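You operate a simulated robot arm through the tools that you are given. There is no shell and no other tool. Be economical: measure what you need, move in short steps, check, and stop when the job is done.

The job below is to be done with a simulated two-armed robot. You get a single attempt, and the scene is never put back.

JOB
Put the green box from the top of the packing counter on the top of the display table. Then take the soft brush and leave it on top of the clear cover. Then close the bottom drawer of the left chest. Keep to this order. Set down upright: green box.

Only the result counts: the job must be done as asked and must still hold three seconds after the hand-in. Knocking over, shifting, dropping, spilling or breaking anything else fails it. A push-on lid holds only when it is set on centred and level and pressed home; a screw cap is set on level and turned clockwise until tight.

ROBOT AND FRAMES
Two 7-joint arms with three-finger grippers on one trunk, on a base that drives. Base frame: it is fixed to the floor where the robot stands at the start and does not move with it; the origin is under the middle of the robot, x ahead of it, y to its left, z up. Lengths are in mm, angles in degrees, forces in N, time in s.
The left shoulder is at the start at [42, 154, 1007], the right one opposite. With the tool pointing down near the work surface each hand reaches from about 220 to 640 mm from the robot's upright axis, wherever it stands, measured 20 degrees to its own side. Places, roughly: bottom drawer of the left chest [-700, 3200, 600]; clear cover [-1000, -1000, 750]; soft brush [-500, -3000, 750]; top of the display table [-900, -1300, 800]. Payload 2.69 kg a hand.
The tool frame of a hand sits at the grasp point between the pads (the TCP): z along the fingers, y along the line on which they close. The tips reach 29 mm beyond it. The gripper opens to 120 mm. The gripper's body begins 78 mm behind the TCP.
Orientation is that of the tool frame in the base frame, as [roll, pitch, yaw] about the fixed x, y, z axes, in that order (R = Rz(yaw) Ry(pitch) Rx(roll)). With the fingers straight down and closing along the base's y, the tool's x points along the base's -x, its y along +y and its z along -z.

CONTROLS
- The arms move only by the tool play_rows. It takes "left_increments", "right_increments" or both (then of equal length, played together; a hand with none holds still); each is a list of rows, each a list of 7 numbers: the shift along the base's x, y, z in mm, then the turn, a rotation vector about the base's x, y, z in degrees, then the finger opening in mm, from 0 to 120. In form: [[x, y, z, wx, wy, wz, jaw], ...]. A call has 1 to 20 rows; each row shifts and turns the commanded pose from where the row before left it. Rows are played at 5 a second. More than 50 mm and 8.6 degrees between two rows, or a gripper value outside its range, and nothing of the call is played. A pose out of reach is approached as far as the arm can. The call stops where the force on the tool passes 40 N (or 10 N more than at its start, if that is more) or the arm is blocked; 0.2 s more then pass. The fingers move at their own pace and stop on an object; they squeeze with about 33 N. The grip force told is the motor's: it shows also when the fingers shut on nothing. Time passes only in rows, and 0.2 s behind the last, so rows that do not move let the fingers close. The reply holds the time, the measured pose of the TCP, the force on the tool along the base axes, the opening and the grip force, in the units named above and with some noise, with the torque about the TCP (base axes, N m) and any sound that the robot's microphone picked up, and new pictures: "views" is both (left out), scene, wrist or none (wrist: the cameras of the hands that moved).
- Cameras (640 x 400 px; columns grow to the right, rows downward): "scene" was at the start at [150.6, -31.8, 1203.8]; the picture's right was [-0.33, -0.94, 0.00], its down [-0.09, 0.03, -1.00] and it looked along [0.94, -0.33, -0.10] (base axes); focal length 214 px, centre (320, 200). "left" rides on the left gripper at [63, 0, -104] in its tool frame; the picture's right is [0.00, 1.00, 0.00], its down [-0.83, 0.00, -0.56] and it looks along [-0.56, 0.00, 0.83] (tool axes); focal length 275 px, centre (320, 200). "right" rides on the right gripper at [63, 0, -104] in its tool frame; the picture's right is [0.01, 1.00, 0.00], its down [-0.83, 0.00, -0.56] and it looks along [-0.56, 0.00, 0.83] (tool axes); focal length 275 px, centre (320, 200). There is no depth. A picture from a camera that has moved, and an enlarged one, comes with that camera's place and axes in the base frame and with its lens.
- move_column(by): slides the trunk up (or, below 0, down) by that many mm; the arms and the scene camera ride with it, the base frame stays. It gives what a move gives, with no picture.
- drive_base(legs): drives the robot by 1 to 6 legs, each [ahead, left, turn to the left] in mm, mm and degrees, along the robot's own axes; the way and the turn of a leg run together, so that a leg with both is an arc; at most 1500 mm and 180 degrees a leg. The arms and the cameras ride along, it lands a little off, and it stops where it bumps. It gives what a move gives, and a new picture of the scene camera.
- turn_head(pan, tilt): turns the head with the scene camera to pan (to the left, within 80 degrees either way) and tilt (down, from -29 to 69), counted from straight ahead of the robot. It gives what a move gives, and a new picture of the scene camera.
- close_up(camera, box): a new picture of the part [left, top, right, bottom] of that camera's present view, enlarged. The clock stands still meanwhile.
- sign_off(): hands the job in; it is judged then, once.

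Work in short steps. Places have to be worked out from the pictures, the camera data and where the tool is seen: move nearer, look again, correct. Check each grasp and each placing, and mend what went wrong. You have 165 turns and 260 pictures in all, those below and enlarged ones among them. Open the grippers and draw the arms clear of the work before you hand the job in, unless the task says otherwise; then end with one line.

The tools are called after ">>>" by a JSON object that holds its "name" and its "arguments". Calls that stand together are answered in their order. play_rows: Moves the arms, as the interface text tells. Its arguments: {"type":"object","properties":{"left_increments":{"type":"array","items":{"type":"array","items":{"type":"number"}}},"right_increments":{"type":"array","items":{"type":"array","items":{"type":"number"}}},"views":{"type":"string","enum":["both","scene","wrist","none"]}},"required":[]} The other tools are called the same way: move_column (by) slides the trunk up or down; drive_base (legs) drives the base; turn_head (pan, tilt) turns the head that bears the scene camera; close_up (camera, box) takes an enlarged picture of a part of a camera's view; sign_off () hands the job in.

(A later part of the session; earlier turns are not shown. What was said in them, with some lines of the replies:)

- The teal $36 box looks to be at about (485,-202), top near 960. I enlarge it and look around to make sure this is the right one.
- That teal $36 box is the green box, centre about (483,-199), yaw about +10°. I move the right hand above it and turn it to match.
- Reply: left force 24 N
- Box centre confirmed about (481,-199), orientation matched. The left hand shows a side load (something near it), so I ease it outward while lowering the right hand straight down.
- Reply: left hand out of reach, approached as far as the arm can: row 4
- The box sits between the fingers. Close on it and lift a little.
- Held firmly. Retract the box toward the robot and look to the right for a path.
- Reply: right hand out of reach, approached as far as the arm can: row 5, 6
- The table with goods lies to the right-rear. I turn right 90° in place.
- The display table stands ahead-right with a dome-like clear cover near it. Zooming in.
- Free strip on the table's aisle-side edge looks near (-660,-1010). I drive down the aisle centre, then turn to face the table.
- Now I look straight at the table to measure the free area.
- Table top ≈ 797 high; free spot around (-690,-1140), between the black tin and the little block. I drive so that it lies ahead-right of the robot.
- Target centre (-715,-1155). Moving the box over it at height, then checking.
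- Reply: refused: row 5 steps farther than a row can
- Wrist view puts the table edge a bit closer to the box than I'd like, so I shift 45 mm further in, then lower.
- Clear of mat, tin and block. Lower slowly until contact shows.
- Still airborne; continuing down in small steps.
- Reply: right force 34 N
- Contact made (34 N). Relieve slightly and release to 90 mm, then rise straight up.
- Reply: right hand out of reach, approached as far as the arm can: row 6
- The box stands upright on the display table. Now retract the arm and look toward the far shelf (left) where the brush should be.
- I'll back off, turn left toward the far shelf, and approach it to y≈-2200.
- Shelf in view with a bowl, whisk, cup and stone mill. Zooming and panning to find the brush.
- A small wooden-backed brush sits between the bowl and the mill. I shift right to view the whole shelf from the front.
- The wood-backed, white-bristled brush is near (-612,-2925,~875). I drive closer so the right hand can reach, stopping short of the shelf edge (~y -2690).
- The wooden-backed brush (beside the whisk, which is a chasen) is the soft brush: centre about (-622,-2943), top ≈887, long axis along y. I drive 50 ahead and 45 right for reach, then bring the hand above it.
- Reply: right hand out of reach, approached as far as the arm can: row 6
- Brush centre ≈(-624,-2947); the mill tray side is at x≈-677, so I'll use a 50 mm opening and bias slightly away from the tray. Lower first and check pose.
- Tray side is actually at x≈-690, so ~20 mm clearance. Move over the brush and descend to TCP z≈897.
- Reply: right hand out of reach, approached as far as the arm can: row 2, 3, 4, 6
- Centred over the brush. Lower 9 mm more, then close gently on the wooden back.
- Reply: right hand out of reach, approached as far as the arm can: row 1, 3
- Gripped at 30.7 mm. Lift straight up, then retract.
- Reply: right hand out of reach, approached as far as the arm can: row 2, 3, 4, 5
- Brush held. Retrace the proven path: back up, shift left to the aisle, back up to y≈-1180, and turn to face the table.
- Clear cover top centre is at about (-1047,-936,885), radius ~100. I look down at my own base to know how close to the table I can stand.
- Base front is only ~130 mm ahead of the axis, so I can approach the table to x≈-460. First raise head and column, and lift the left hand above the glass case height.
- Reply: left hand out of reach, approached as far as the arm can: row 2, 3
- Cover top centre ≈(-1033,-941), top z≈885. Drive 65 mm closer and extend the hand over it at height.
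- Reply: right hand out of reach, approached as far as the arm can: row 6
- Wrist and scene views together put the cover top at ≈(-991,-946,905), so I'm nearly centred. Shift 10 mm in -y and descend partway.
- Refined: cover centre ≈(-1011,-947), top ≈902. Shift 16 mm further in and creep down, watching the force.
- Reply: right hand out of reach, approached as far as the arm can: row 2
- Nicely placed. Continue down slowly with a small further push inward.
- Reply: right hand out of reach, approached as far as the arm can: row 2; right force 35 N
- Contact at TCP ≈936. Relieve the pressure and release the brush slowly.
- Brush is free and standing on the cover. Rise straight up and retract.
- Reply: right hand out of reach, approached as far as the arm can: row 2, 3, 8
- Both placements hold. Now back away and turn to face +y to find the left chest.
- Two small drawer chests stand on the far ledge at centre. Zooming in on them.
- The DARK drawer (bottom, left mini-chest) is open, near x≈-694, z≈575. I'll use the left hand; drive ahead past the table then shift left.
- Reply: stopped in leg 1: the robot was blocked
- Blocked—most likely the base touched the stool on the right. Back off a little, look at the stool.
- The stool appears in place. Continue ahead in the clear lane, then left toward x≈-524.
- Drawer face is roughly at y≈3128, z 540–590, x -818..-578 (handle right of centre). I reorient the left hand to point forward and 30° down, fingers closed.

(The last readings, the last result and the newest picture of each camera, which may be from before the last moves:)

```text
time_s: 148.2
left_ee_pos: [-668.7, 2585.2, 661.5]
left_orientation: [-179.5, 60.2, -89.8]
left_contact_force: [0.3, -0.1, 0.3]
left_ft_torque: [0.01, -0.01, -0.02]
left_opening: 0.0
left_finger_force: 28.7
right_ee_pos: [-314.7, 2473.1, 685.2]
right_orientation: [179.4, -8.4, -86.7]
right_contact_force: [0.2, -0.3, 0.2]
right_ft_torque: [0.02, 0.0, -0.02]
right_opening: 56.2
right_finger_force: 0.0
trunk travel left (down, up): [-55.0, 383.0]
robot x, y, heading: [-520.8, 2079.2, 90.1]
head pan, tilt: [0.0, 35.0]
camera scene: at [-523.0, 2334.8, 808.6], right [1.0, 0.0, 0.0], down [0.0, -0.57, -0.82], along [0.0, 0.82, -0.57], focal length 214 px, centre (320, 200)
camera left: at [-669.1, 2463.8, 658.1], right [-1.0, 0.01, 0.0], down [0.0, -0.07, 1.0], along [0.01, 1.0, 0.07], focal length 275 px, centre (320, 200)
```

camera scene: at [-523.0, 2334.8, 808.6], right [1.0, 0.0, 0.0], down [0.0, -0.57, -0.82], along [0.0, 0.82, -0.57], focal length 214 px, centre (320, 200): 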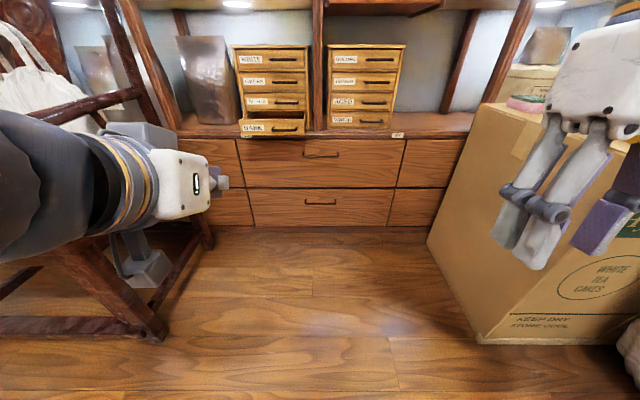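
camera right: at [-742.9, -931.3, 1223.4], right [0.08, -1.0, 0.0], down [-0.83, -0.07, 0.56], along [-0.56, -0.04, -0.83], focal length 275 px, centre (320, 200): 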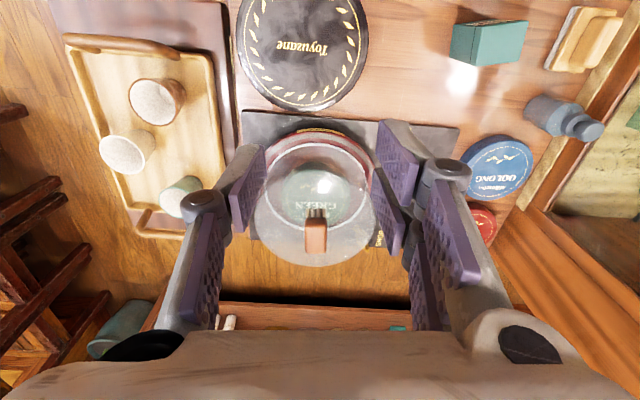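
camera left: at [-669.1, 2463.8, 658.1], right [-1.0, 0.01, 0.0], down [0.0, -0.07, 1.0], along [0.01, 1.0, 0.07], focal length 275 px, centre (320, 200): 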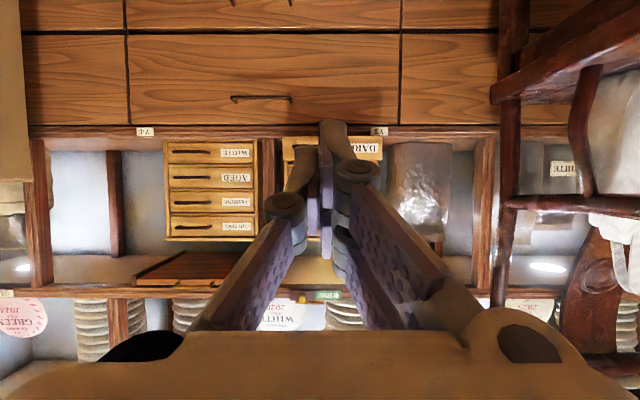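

>>> {"name": "close_up", "arguments": {"camera": "scene", "box": [220, 80, 340, 160]}}

>>> {"name": "close_up", "arguments": {"camera": "left", "box": [250, 100, 410, 200]}}

```text
5.00 times, centred on (280, 120) of scene
camera zoom: at [-523.0, 2334.8, 808.6], right [1.0, 0.0, 0.0], down [0.0, -0.57, -0.82], along [0.0, 0.82, -0.57], focal length 1072 px, centre (520, 600)
```

zoom: 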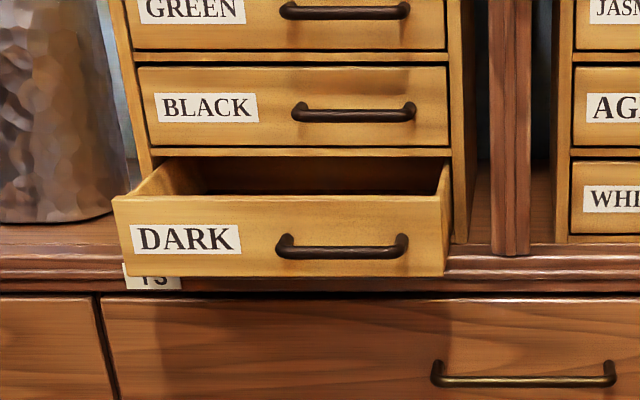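

```text
4.00 times, centred on (330, 150) of left
camera zoom: at [-669.1, 2463.8, 658.1], right [-1.0, 0.01, 0.0], down [0.0, -0.07, 1.0], along [0.01, 1.0, 0.07], focal length 1101 px, centre (280, 400)
```

zoom: 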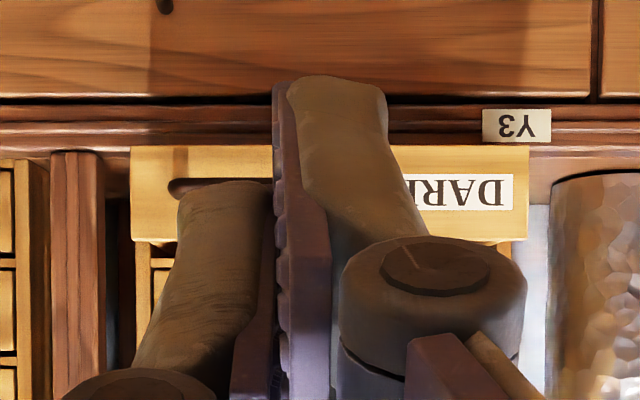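

Face at y≈3150, z 546–604, x -817..-570, handle -707..-607. I'll push at x≈-725, z≈575. First set hand height/side, and look left to check elbow clearance from the chair.

>>> {"name": "play_rows", "arguments": {"left_increments": [[-15, -10, -18, 0, 0, 0, 0], [-15, -10, -18, 0, 0, 0, 0], [-13, -10, -18, 0, 0, 0, 0], [-13, -10, -18, 0, 0, 0, 0], [0, 0, 0, 0, 0, 0, 0]], "views": "none"}}

>>> {"name": "turn_head", "arguments": {"pan": 50, "tilt": 25}}

```text
time_s: 149.4
left_ee_pos: [-710.1, 2607.3, 609.3]
left_orientation: [-179.7, 60.1, -89.9]
left_contact_force: [0.3, -0.7, 0.0]
left_ft_torque: [0.03, 0.0, 0.01]
left_opening: 0.1
left_finger_force: 28.5
left hand out of reach, approached as far as the arm can: row 1, 2, 3, 4
right_ee_pos: [-315.3, 2472.6, 684.3]
right_orientation: [179.4, -8.4, -86.8]
right_contact_force: [-0.8, -1.0, 0.1]
right_ft_torque: [0.01, -0.01, 0.02]
right_opening: 55.9
right_finger_force: 0.2
trunk travel left (down, up): [-55.0, 383.0]
robot x, y, heading: [-521.3, 2077.9, 90.1]
head pan, tilt: [0.0, 35.0]
```

```text
time_s: 150.6
left_ee_pos: [-708.8, 2607.5, 609.0]
left_orientation: [-179.5, 60.1, -89.9]
left_contact_force: [-1.2, 0.3, -0.8]
left_ft_torque: [0.02, -0.01, 0.0]
left_opening: 0.1
left_finger_force: 28.5
right_ee_pos: [-315.0, 2474.6, 685.4]
right_orientation: [179.3, -8.5, -86.7]
right_contact_force: [-0.1, 0.2, -0.2]
right_ft_torque: [-0.02, -0.03, 0.04]
right_opening: 56.1
right_finger_force: 0.2
trunk travel left (down, up): [-55.0, 383.0]
robot x, y, heading: [-520.8, 2077.8, 90.4]
head pan, tilt: [50.0, 25.0]
camera scene: at [-593.5, 2305.8, 824.3], right [0.64, 0.77, 0.0], down [0.32, -0.27, -0.91], along [-0.7, 0.58, -0.42], focal length 214 px, centre (320, 200)
```

scene: 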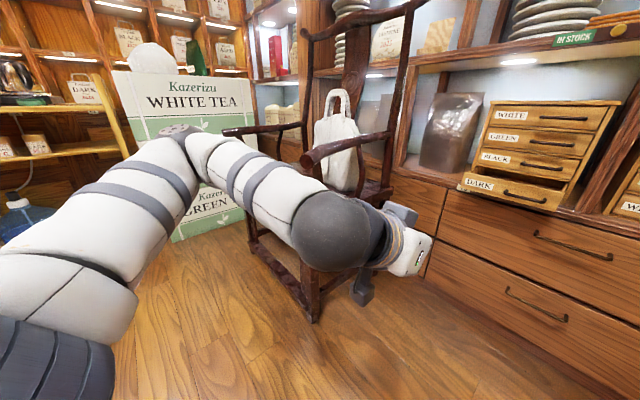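

The elbow sticks out left, toward where the chair would be. I extend the arm forward first so that the elbow folds in, then check.

>>> {"name": "play_rows", "arguments": {"left_increments": [[0, 35, -5, 0, 0, 0, 0], [0, 35, -5, 0, 0, 0, 0], [0, 35, -5, 0, 0, 0, 0], [-5, 35, -5, 0, 0, 0, 0], [-5, 35, 0, 0, 0, 0, 0], [-5, 35, 0, 0, 0, 0, 0], [0, 0, 0, 0, 0, 0, 0]], "views": "scene"}}

```text
time_s: 152.2
left_ee_pos: [-723.6, 2816.4, 590.1]
left_orientation: [-179.6, 60.1, -89.9]
left_contact_force: [-1.1, 0.6, -0.1]
left_ft_torque: [0.02, -0.05, -0.01]
left_opening: 0.0
left_finger_force: 28.8
right_ee_pos: [-314.3, 2473.4, 684.8]
right_orientation: [179.4, -8.4, -86.8]
right_contact_force: [0.1, -0.8, 0.5]
right_ft_torque: [0.0, 0.0, 0.01]
right_opening: 55.8
right_finger_force: 0.0
trunk travel left (down, up): [-55.0, 383.0]
robot x, y, heading: [-522.4, 2073.5, 90.1]
head pan, tilt: [50.0, 25.0]
camera scene: at [-593.5, 2305.8, 824.3], right [0.64, 0.77, 0.0], down [0.32, -0.27, -0.91], along [-0.7, 0.58, -0.42], focal length 214 px, centre (320, 200)
```

scene: 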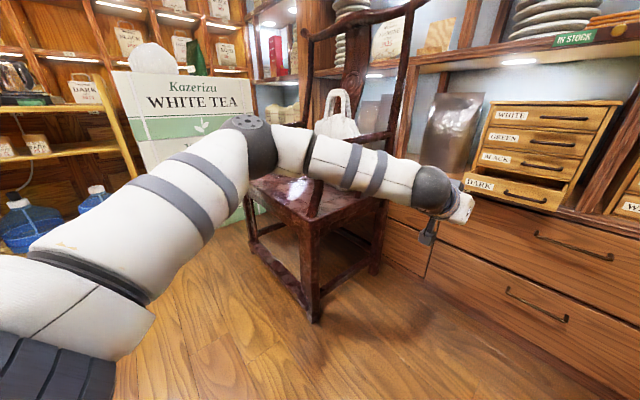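

Chair's right side is at x≈-1080, elbow now ≈-930, so there is clearance. Retract 60 mm, then drive 330 ahead to stop short of the drawer.

>>> {"name": "play_rows", "arguments": {"left_increments": [[0, -30, 0, 0, 0, 0, 0], [0, -30, 0, 0, 0, 0, 0], [0, 0, 0, 0, 0, 0, 0]], "views": "none"}}

>>> {"name": "drive_base", "arguments": {"legs": [[200, 0, 0]]}}

```text
time_s: 153.0
left_ee_pos: [-723.5, 2758.5, 591.0]
left_orientation: [-179.6, 60.3, -89.9]
left_contact_force: [-0.3, 0.2, -0.2]
left_ft_torque: [-0.04, -0.01, -0.02]
left_opening: 0.1
left_finger_force: 29.0
right_ee_pos: [-316.0, 2474.4, 684.3]
right_orientation: [179.4, -8.4, -86.7]
right_contact_force: [0.0, 0.1, 0.1]
right_ft_torque: [0.02, 0.06, -0.02]
right_opening: 55.7
right_finger_force: 0.0
trunk travel left (down, up): [-55.0, 383.0]
robot x, y, heading: [-525.5, 2077.4, 90.0]
head pan, tilt: [50.0, 25.0]
```

```text
time_s: 154.6
left_ee_pos: [-723.2, 2957.0, 591.6]
left_orientation: [-179.6, 60.1, -90.0]
left_contact_force: [-0.5, 0.4, 0.0]
left_ft_torque: [0.0, 0.01, -0.03]
left_opening: 0.2
left_finger_force: 28.5
right_ee_pos: [-314.8, 2672.6, 684.7]
right_orientation: [179.4, -8.4, -86.7]
right_contact_force: [-0.2, -0.2, 0.1]
right_ft_torque: [-0.04, -0.01, 0.01]
right_opening: 56.2
right_finger_force: 0.0
trunk travel left (down, up): [-55.0, 383.0]
robot x, y, heading: [-522.1, 2277.2, 90.1]
head pan, tilt: [50.0, 25.0]
camera scene: at [-593.5, 2505.5, 824.3], right [0.64, 0.77, 0.0], down [0.32, -0.27, -0.91], along [-0.69, 0.58, -0.42], focal length 214 px, centre (320, 200)
```

scene: 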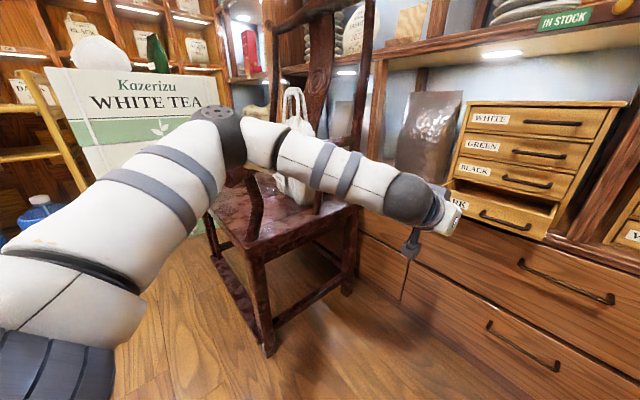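

>>> {"name": "drive_base", "arguments": {"legs": [[100, 0, 0]]}}

>>> {"name": "turn_head", "arguments": {"pan": 25, "tilt": 30}}

>>> {"name": "close_up", "arguments": {"camera": "left", "box": [0, 0, 640, 400]}}

```text
time_s: 155.8
left_ee_pos: [-724.7, 3059.0, 592.1]
left_orientation: [-179.5, 60.3, -90.0]
left_contact_force: [1.5, 0.2, -0.4]
left_ft_torque: [-0.01, 0.0, 0.0]
left_opening: 0.0
left_finger_force: 29.0
right_ee_pos: [-314.4, 2772.7, 684.2]
right_orientation: [179.4, -8.4, -86.7]
right_contact_force: [0.5, 0.0, 0.4]
right_ft_torque: [0.02, 0.01, -0.01]
right_opening: 56.1
right_finger_force: 0.0
trunk travel left (down, up): [-55.0, 383.0]
robot x, y, heading: [-520.3, 2378.1, 89.8]
head pan, tilt: [50.0, 25.0]
camera scene: at [-593.6, 2606.6, 824.3], right [0.64, 0.77, 0.0], down [0.32, -0.27, -0.91], along [-0.69, 0.58, -0.42], focal length 214 px, centre (320, 200)
```

scene: 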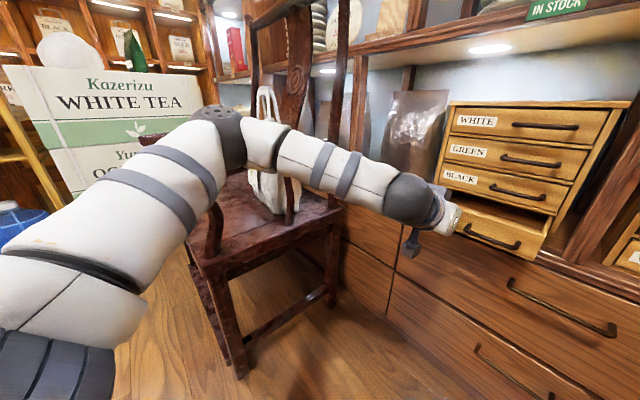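

```text
time_s: 156.7
left_ee_pos: [-724.0, 3059.8, 591.1]
left_orientation: [-179.6, 60.2, -89.9]
left_contact_force: [0.0, -0.1, 1.1]
left_ft_torque: [0.0, -0.02, 0.01]
left_opening: 0.0
left_finger_force: 28.1
right_ee_pos: [-314.6, 2774.7, 684.4]
right_orientation: [179.4, -8.4, -86.9]
right_contact_force: [1.2, 0.1, 0.5]
right_ft_torque: [0.0, 0.0, 0.04]
right_opening: 56.1
right_finger_force: 0.1
trunk travel left (down, up): [-55.0, 383.0]
robot x, y, heading: [-524.3, 2372.5, 90.3]
head pan, tilt: [25.0, 30.0]
camera scene: at [-561.3, 2629.3, 816.4], right [0.91, 0.42, 0.0], down [0.21, -0.45, -0.87], along [-0.37, 0.78, -0.5], focal length 214 px, centre (320, 200)
```

scene: 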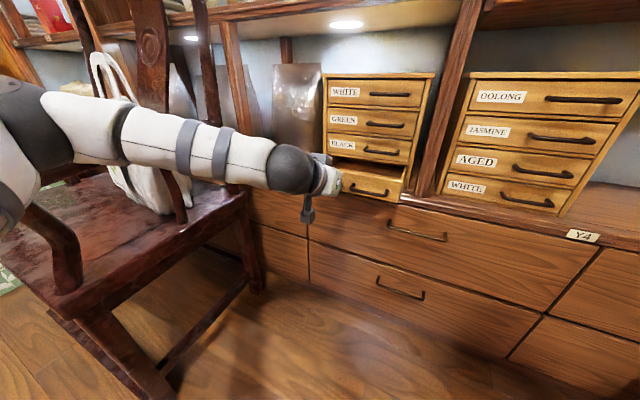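

```text
1.00 times, centred on (320, 200) of left (not enlarged: the box is as wide or as high as the picture)
camera zoom: at [-725.1, 2938.4, 588.2], right [-1.0, 0.01, 0.0], down [0.0, -0.07, 1.0], along [0.01, 1.0, 0.07], focal length 275 px, centre (320, 200)
```

zoom: 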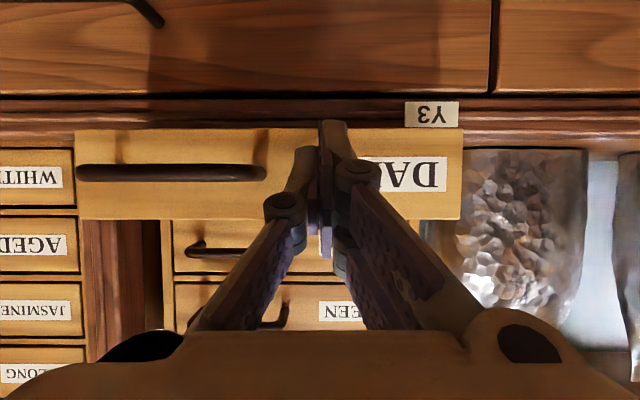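

Finger tips are ~30 mm before the drawer face, left of the handle. Push forward in 10 mm steps.

>>> {"name": "play_rows", "arguments": {"left_increments": [[0, 10, 0, 0, 0, 0, 0], [0, 10, 0, 0, 0, 0, 0], [0, 10, 0, 0, 0, 0, 0], [0, 10, 0, 0, 0, 0, 0], [0, 10, 0, 0, 0, 0, 0], [0, 10, 0, 0, 0, 0, 0], [0, 0, 0, 0, 0, 0, 0]]}}

```text
time_s: 158.2
left_ee_pos: [-722.6, 3119.0, 590.8]
left_orientation: [-179.6, 60.3, -90.2]
left_contact_force: [0.1, -0.5, 0.3]
left_ft_torque: [0.01, -0.01, -0.02]
left_opening: 0.0
left_finger_force: 28.8
right_ee_pos: [-314.7, 2775.0, 684.9]
right_orientation: [179.4, -8.4, -86.7]
right_contact_force: [-0.4, 1.0, -0.4]
right_ft_torque: [-0.01, 0.02, 0.03]
right_opening: 56.1
right_finger_force: 0.0
trunk travel left (down, up): [-55.0, 383.0]
robot x, y, heading: [-520.6, 2376.0, 90.2]
head pan, tilt: [25.0, 30.0]
camera scene: at [-561.2, 2629.3, 816.4], right [0.91, 0.42, 0.0], down [0.21, -0.45, -0.87], along [-0.37, 0.78, -0.5], focal length 214 px, centre (320, 200)
camera left: at [-724.6, 2998.5, 587.6], right [-1.0, 0.01, 0.0], down [0.0, -0.07, 1.0], along [0.01, 1.0, 0.07], focal length 275 px, centre (320, 200)
```

scene: 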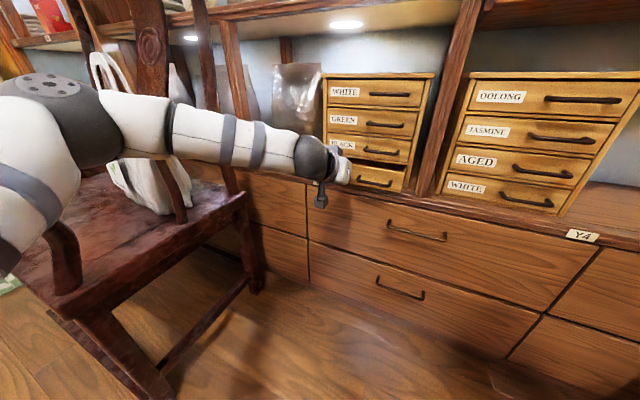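
left: 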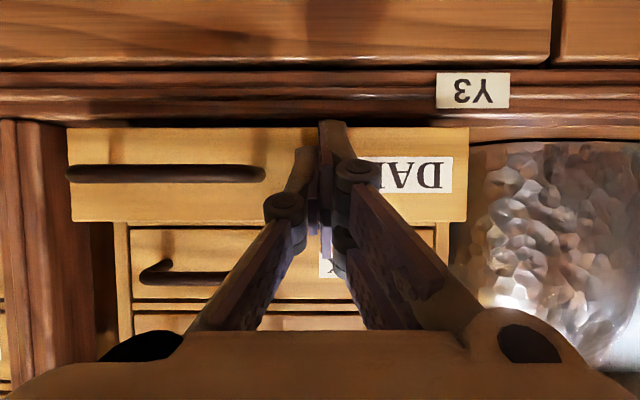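

The drawer is moving in with almost no force. Keep pushing.

>>> {"name": "play_rows", "arguments": {"left_increments": [[0, 10, 0, 0, 0, 0, 0], [0, 10, 0, 0, 0, 0, 0], [0, 10, 0, 0, 0, 0, 0], [0, 10, 0, 0, 0, 0, 0], [0, 10, 0, 0, 0, 0, 0], [0, 0, 0, 0, 0, 0, 0]]}}

```text
time_s: 159.7
left_ee_pos: [-722.9, 3166.3, 591.2]
left_orientation: [-179.6, 60.0, -90.0]
left_contact_force: [-0.4, -37.3, -0.8]
left_ft_torque: [0.23, -0.09, 0.16]
left_opening: 0.2
left_finger_force: 28.6
right_ee_pos: [-315.5, 2772.2, 686.2]
right_orientation: [179.4, -8.3, -86.8]
right_contact_force: [-0.2, -0.4, -0.3]
right_ft_torque: [0.0, 0.02, 0.0]
right_opening: 56.1
right_finger_force: 0.1
trunk travel left (down, up): [-55.0, 383.0]
robot x, y, heading: [-518.7, 2379.7, 90.0]
head pan, tilt: [25.0, 30.0]
camera scene: at [-561.4, 2627.1, 816.9], right [0.91, 0.42, 0.0], down [0.21, -0.45, -0.87], along [-0.37, 0.79, -0.5], focal length 214 px, centre (320, 200)
camera left: at [-725.3, 3045.6, 588.5], right [-1.0, 0.01, 0.0], down [0.0, -0.07, 1.0], along [0.01, 1.0, 0.07], focal length 275 px, centre (320, 200)
```

scene: 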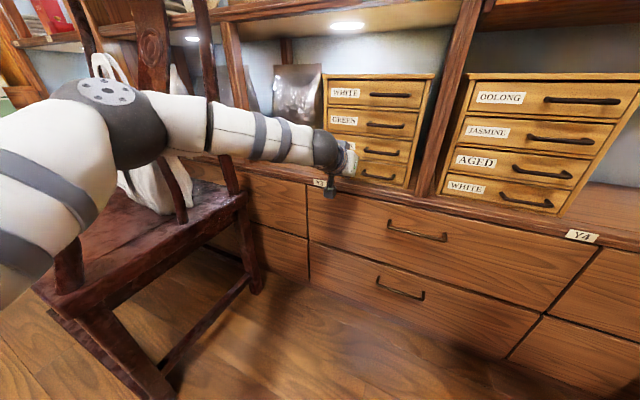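
left: 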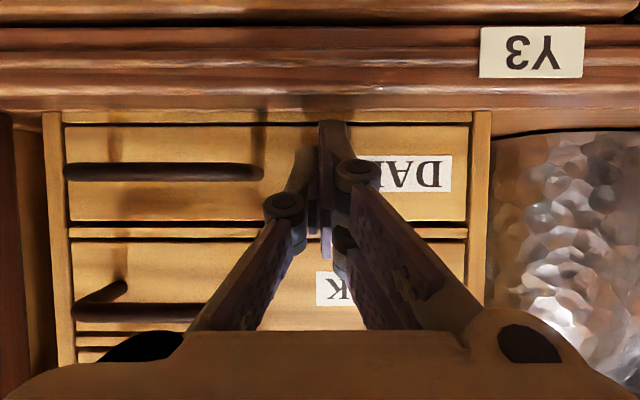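

The drawer is flush and hit its stop (37 N). Withdraw the hand and check.

>>> {"name": "play_rows", "arguments": {"left_increments": [[0, -20, 0, 0, 0, 0, 0], [0, -30, 0, 0, 0, 0, 0], [0, -30, 0, 0, 0, 0, 0], [0, -30, 5, 0, 0, 0, 0], [0, 0, 0, 0, 0, 0, 0]], "views": "wrist"}}

>>> {"name": "drive_base", "arguments": {"legs": [[-320, 0, 0]]}}

>>> {"name": "close_up", "arguments": {"camera": "scene", "box": [240, 60, 440, 200]}}

```text
time_s: 160.8
left_ee_pos: [-724.4, 3058.5, 597.4]
left_orientation: [-179.7, 60.2, -90.0]
left_contact_force: [0.1, -0.6, 0.1]
left_ft_torque: [0.02, 0.02, -0.02]
left_opening: 0.0
left_finger_force: 28.6
right_ee_pos: [-314.4, 2773.6, 684.3]
right_orientation: [179.4, -8.4, -86.8]
right_contact_force: [0.1, 0.7, 0.3]
right_ft_torque: [-0.02, 0.01, -0.01]
right_opening: 56.2
right_finger_force: 0.0
trunk travel left (down, up): [-55.0, 383.0]
robot x, y, heading: [-522.4, 2375.7, 89.8]
head pan, tilt: [25.0, 30.0]
camera left: at [-726.1, 2936.8, 594.5], right [-1.0, 0.01, 0.0], down [0.0, -0.07, 1.0], along [0.01, 1.0, 0.07], focal length 275 px, centre (320, 200)
```

left: 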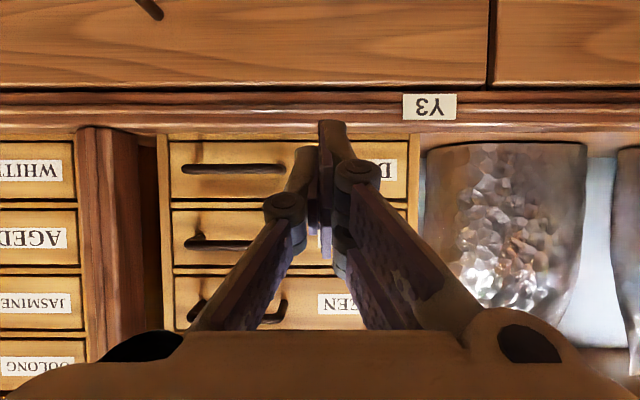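

```text
time_s: 163.0
left_ee_pos: [-723.3, 2736.5, 597.2]
left_orientation: [-179.6, 60.2, -90.1]
left_contact_force: [-0.9, -0.4, -0.1]
left_ft_torque: [-0.02, -0.03, 0.02]
left_opening: 0.0
left_finger_force: 28.3
right_ee_pos: [-314.4, 2452.0, 686.0]
right_orientation: [179.4, -8.4, -86.8]
right_contact_force: [0.8, 0.5, 0.1]
right_ft_torque: [0.01, 0.02, 0.01]
right_opening: 55.9
right_finger_force: 0.0
trunk travel left (down, up): [-55.0, 383.0]
robot x, y, heading: [-524.6, 2055.0, 90.0]
head pan, tilt: [25.0, 30.0]
camera scene: at [-560.7, 2307.1, 816.4], right [0.91, 0.42, 0.0], down [0.21, -0.45, -0.87], along [-0.37, 0.79, -0.5], focal length 214 px, centre (320, 200)
```

scene: 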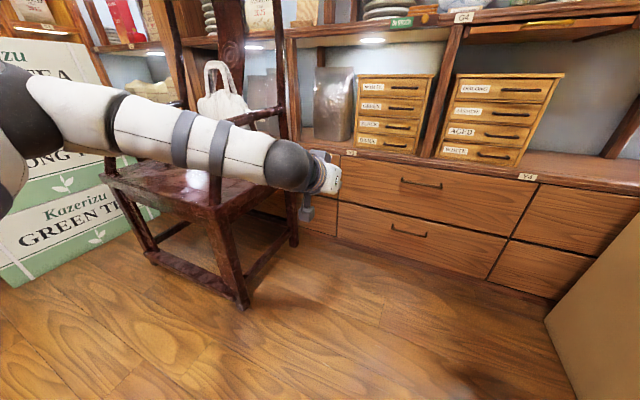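

```text
2.86 times, centred on (340, 130) of scene
camera zoom: at [-560.7, 2307.1, 816.4], right [0.91, 0.42, 0.0], down [0.21, -0.45, -0.87], along [-0.37, 0.79, -0.5], focal length 613 px, centre (263, 400)
```

zoom: 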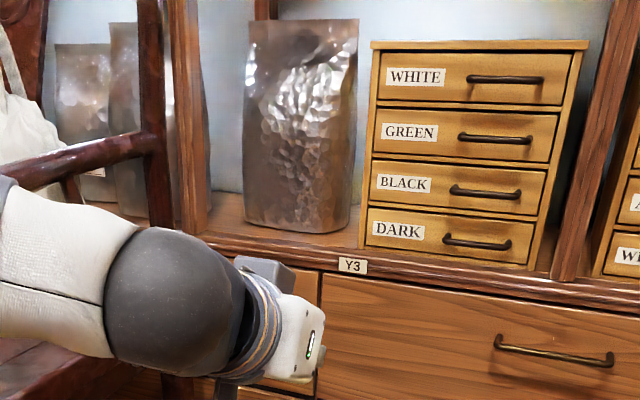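

The DARK drawer is fully closed. Open both grippers in free space, then hand in.

>>> {"name": "play_rows", "arguments": {"left_increments": [[0, 0, 0, 0, 0, 0, 100], [0, 0, 0, 0, 0, 0, 100], [0, 0, 0, 0, 0, 0, 100]], "right_increments": [[0, 0, 0, 0, 0, 0, 100], [0, 0, 0, 0, 0, 0, 100], [0, 0, 0, 0, 0, 0, 100]], "views": "none"}}

>>> {"name": "sign_off", "arguments": {}}

```text
time_s: 163.8
left_ee_pos: [-722.8, 2736.8, 597.7]
left_orientation: [-179.6, 60.2, -90.1]
left_contact_force: [0.5, 0.7, 0.2]
left_ft_torque: [-0.02, -0.01, 0.02]
left_opening: 100.0
left_finger_force: 0.1
right_ee_pos: [-314.0, 2452.2, 684.7]
right_orientation: [179.4, -8.4, -86.7]
right_contact_force: [0.9, -0.1, -0.5]
right_ft_torque: [-0.02, 0.02, 0.01]
right_opening: 99.9
right_finger_force: 0.1
trunk travel left (down, up): [-55.0, 383.0]
robot x, y, heading: [-524.8, 2055.8, 90.1]
head pan, tilt: [25.0, 30.0]
```

```text
The job is handed in.
```

I set the green box upright on the display table, left the soft brush on the clear cover and closed the bottom drawer of the left chest, in that order; on the way to the chest the base was blocked once, probably by a stool, which looked to be in place afterwards, though I could not rule out a slight shift.
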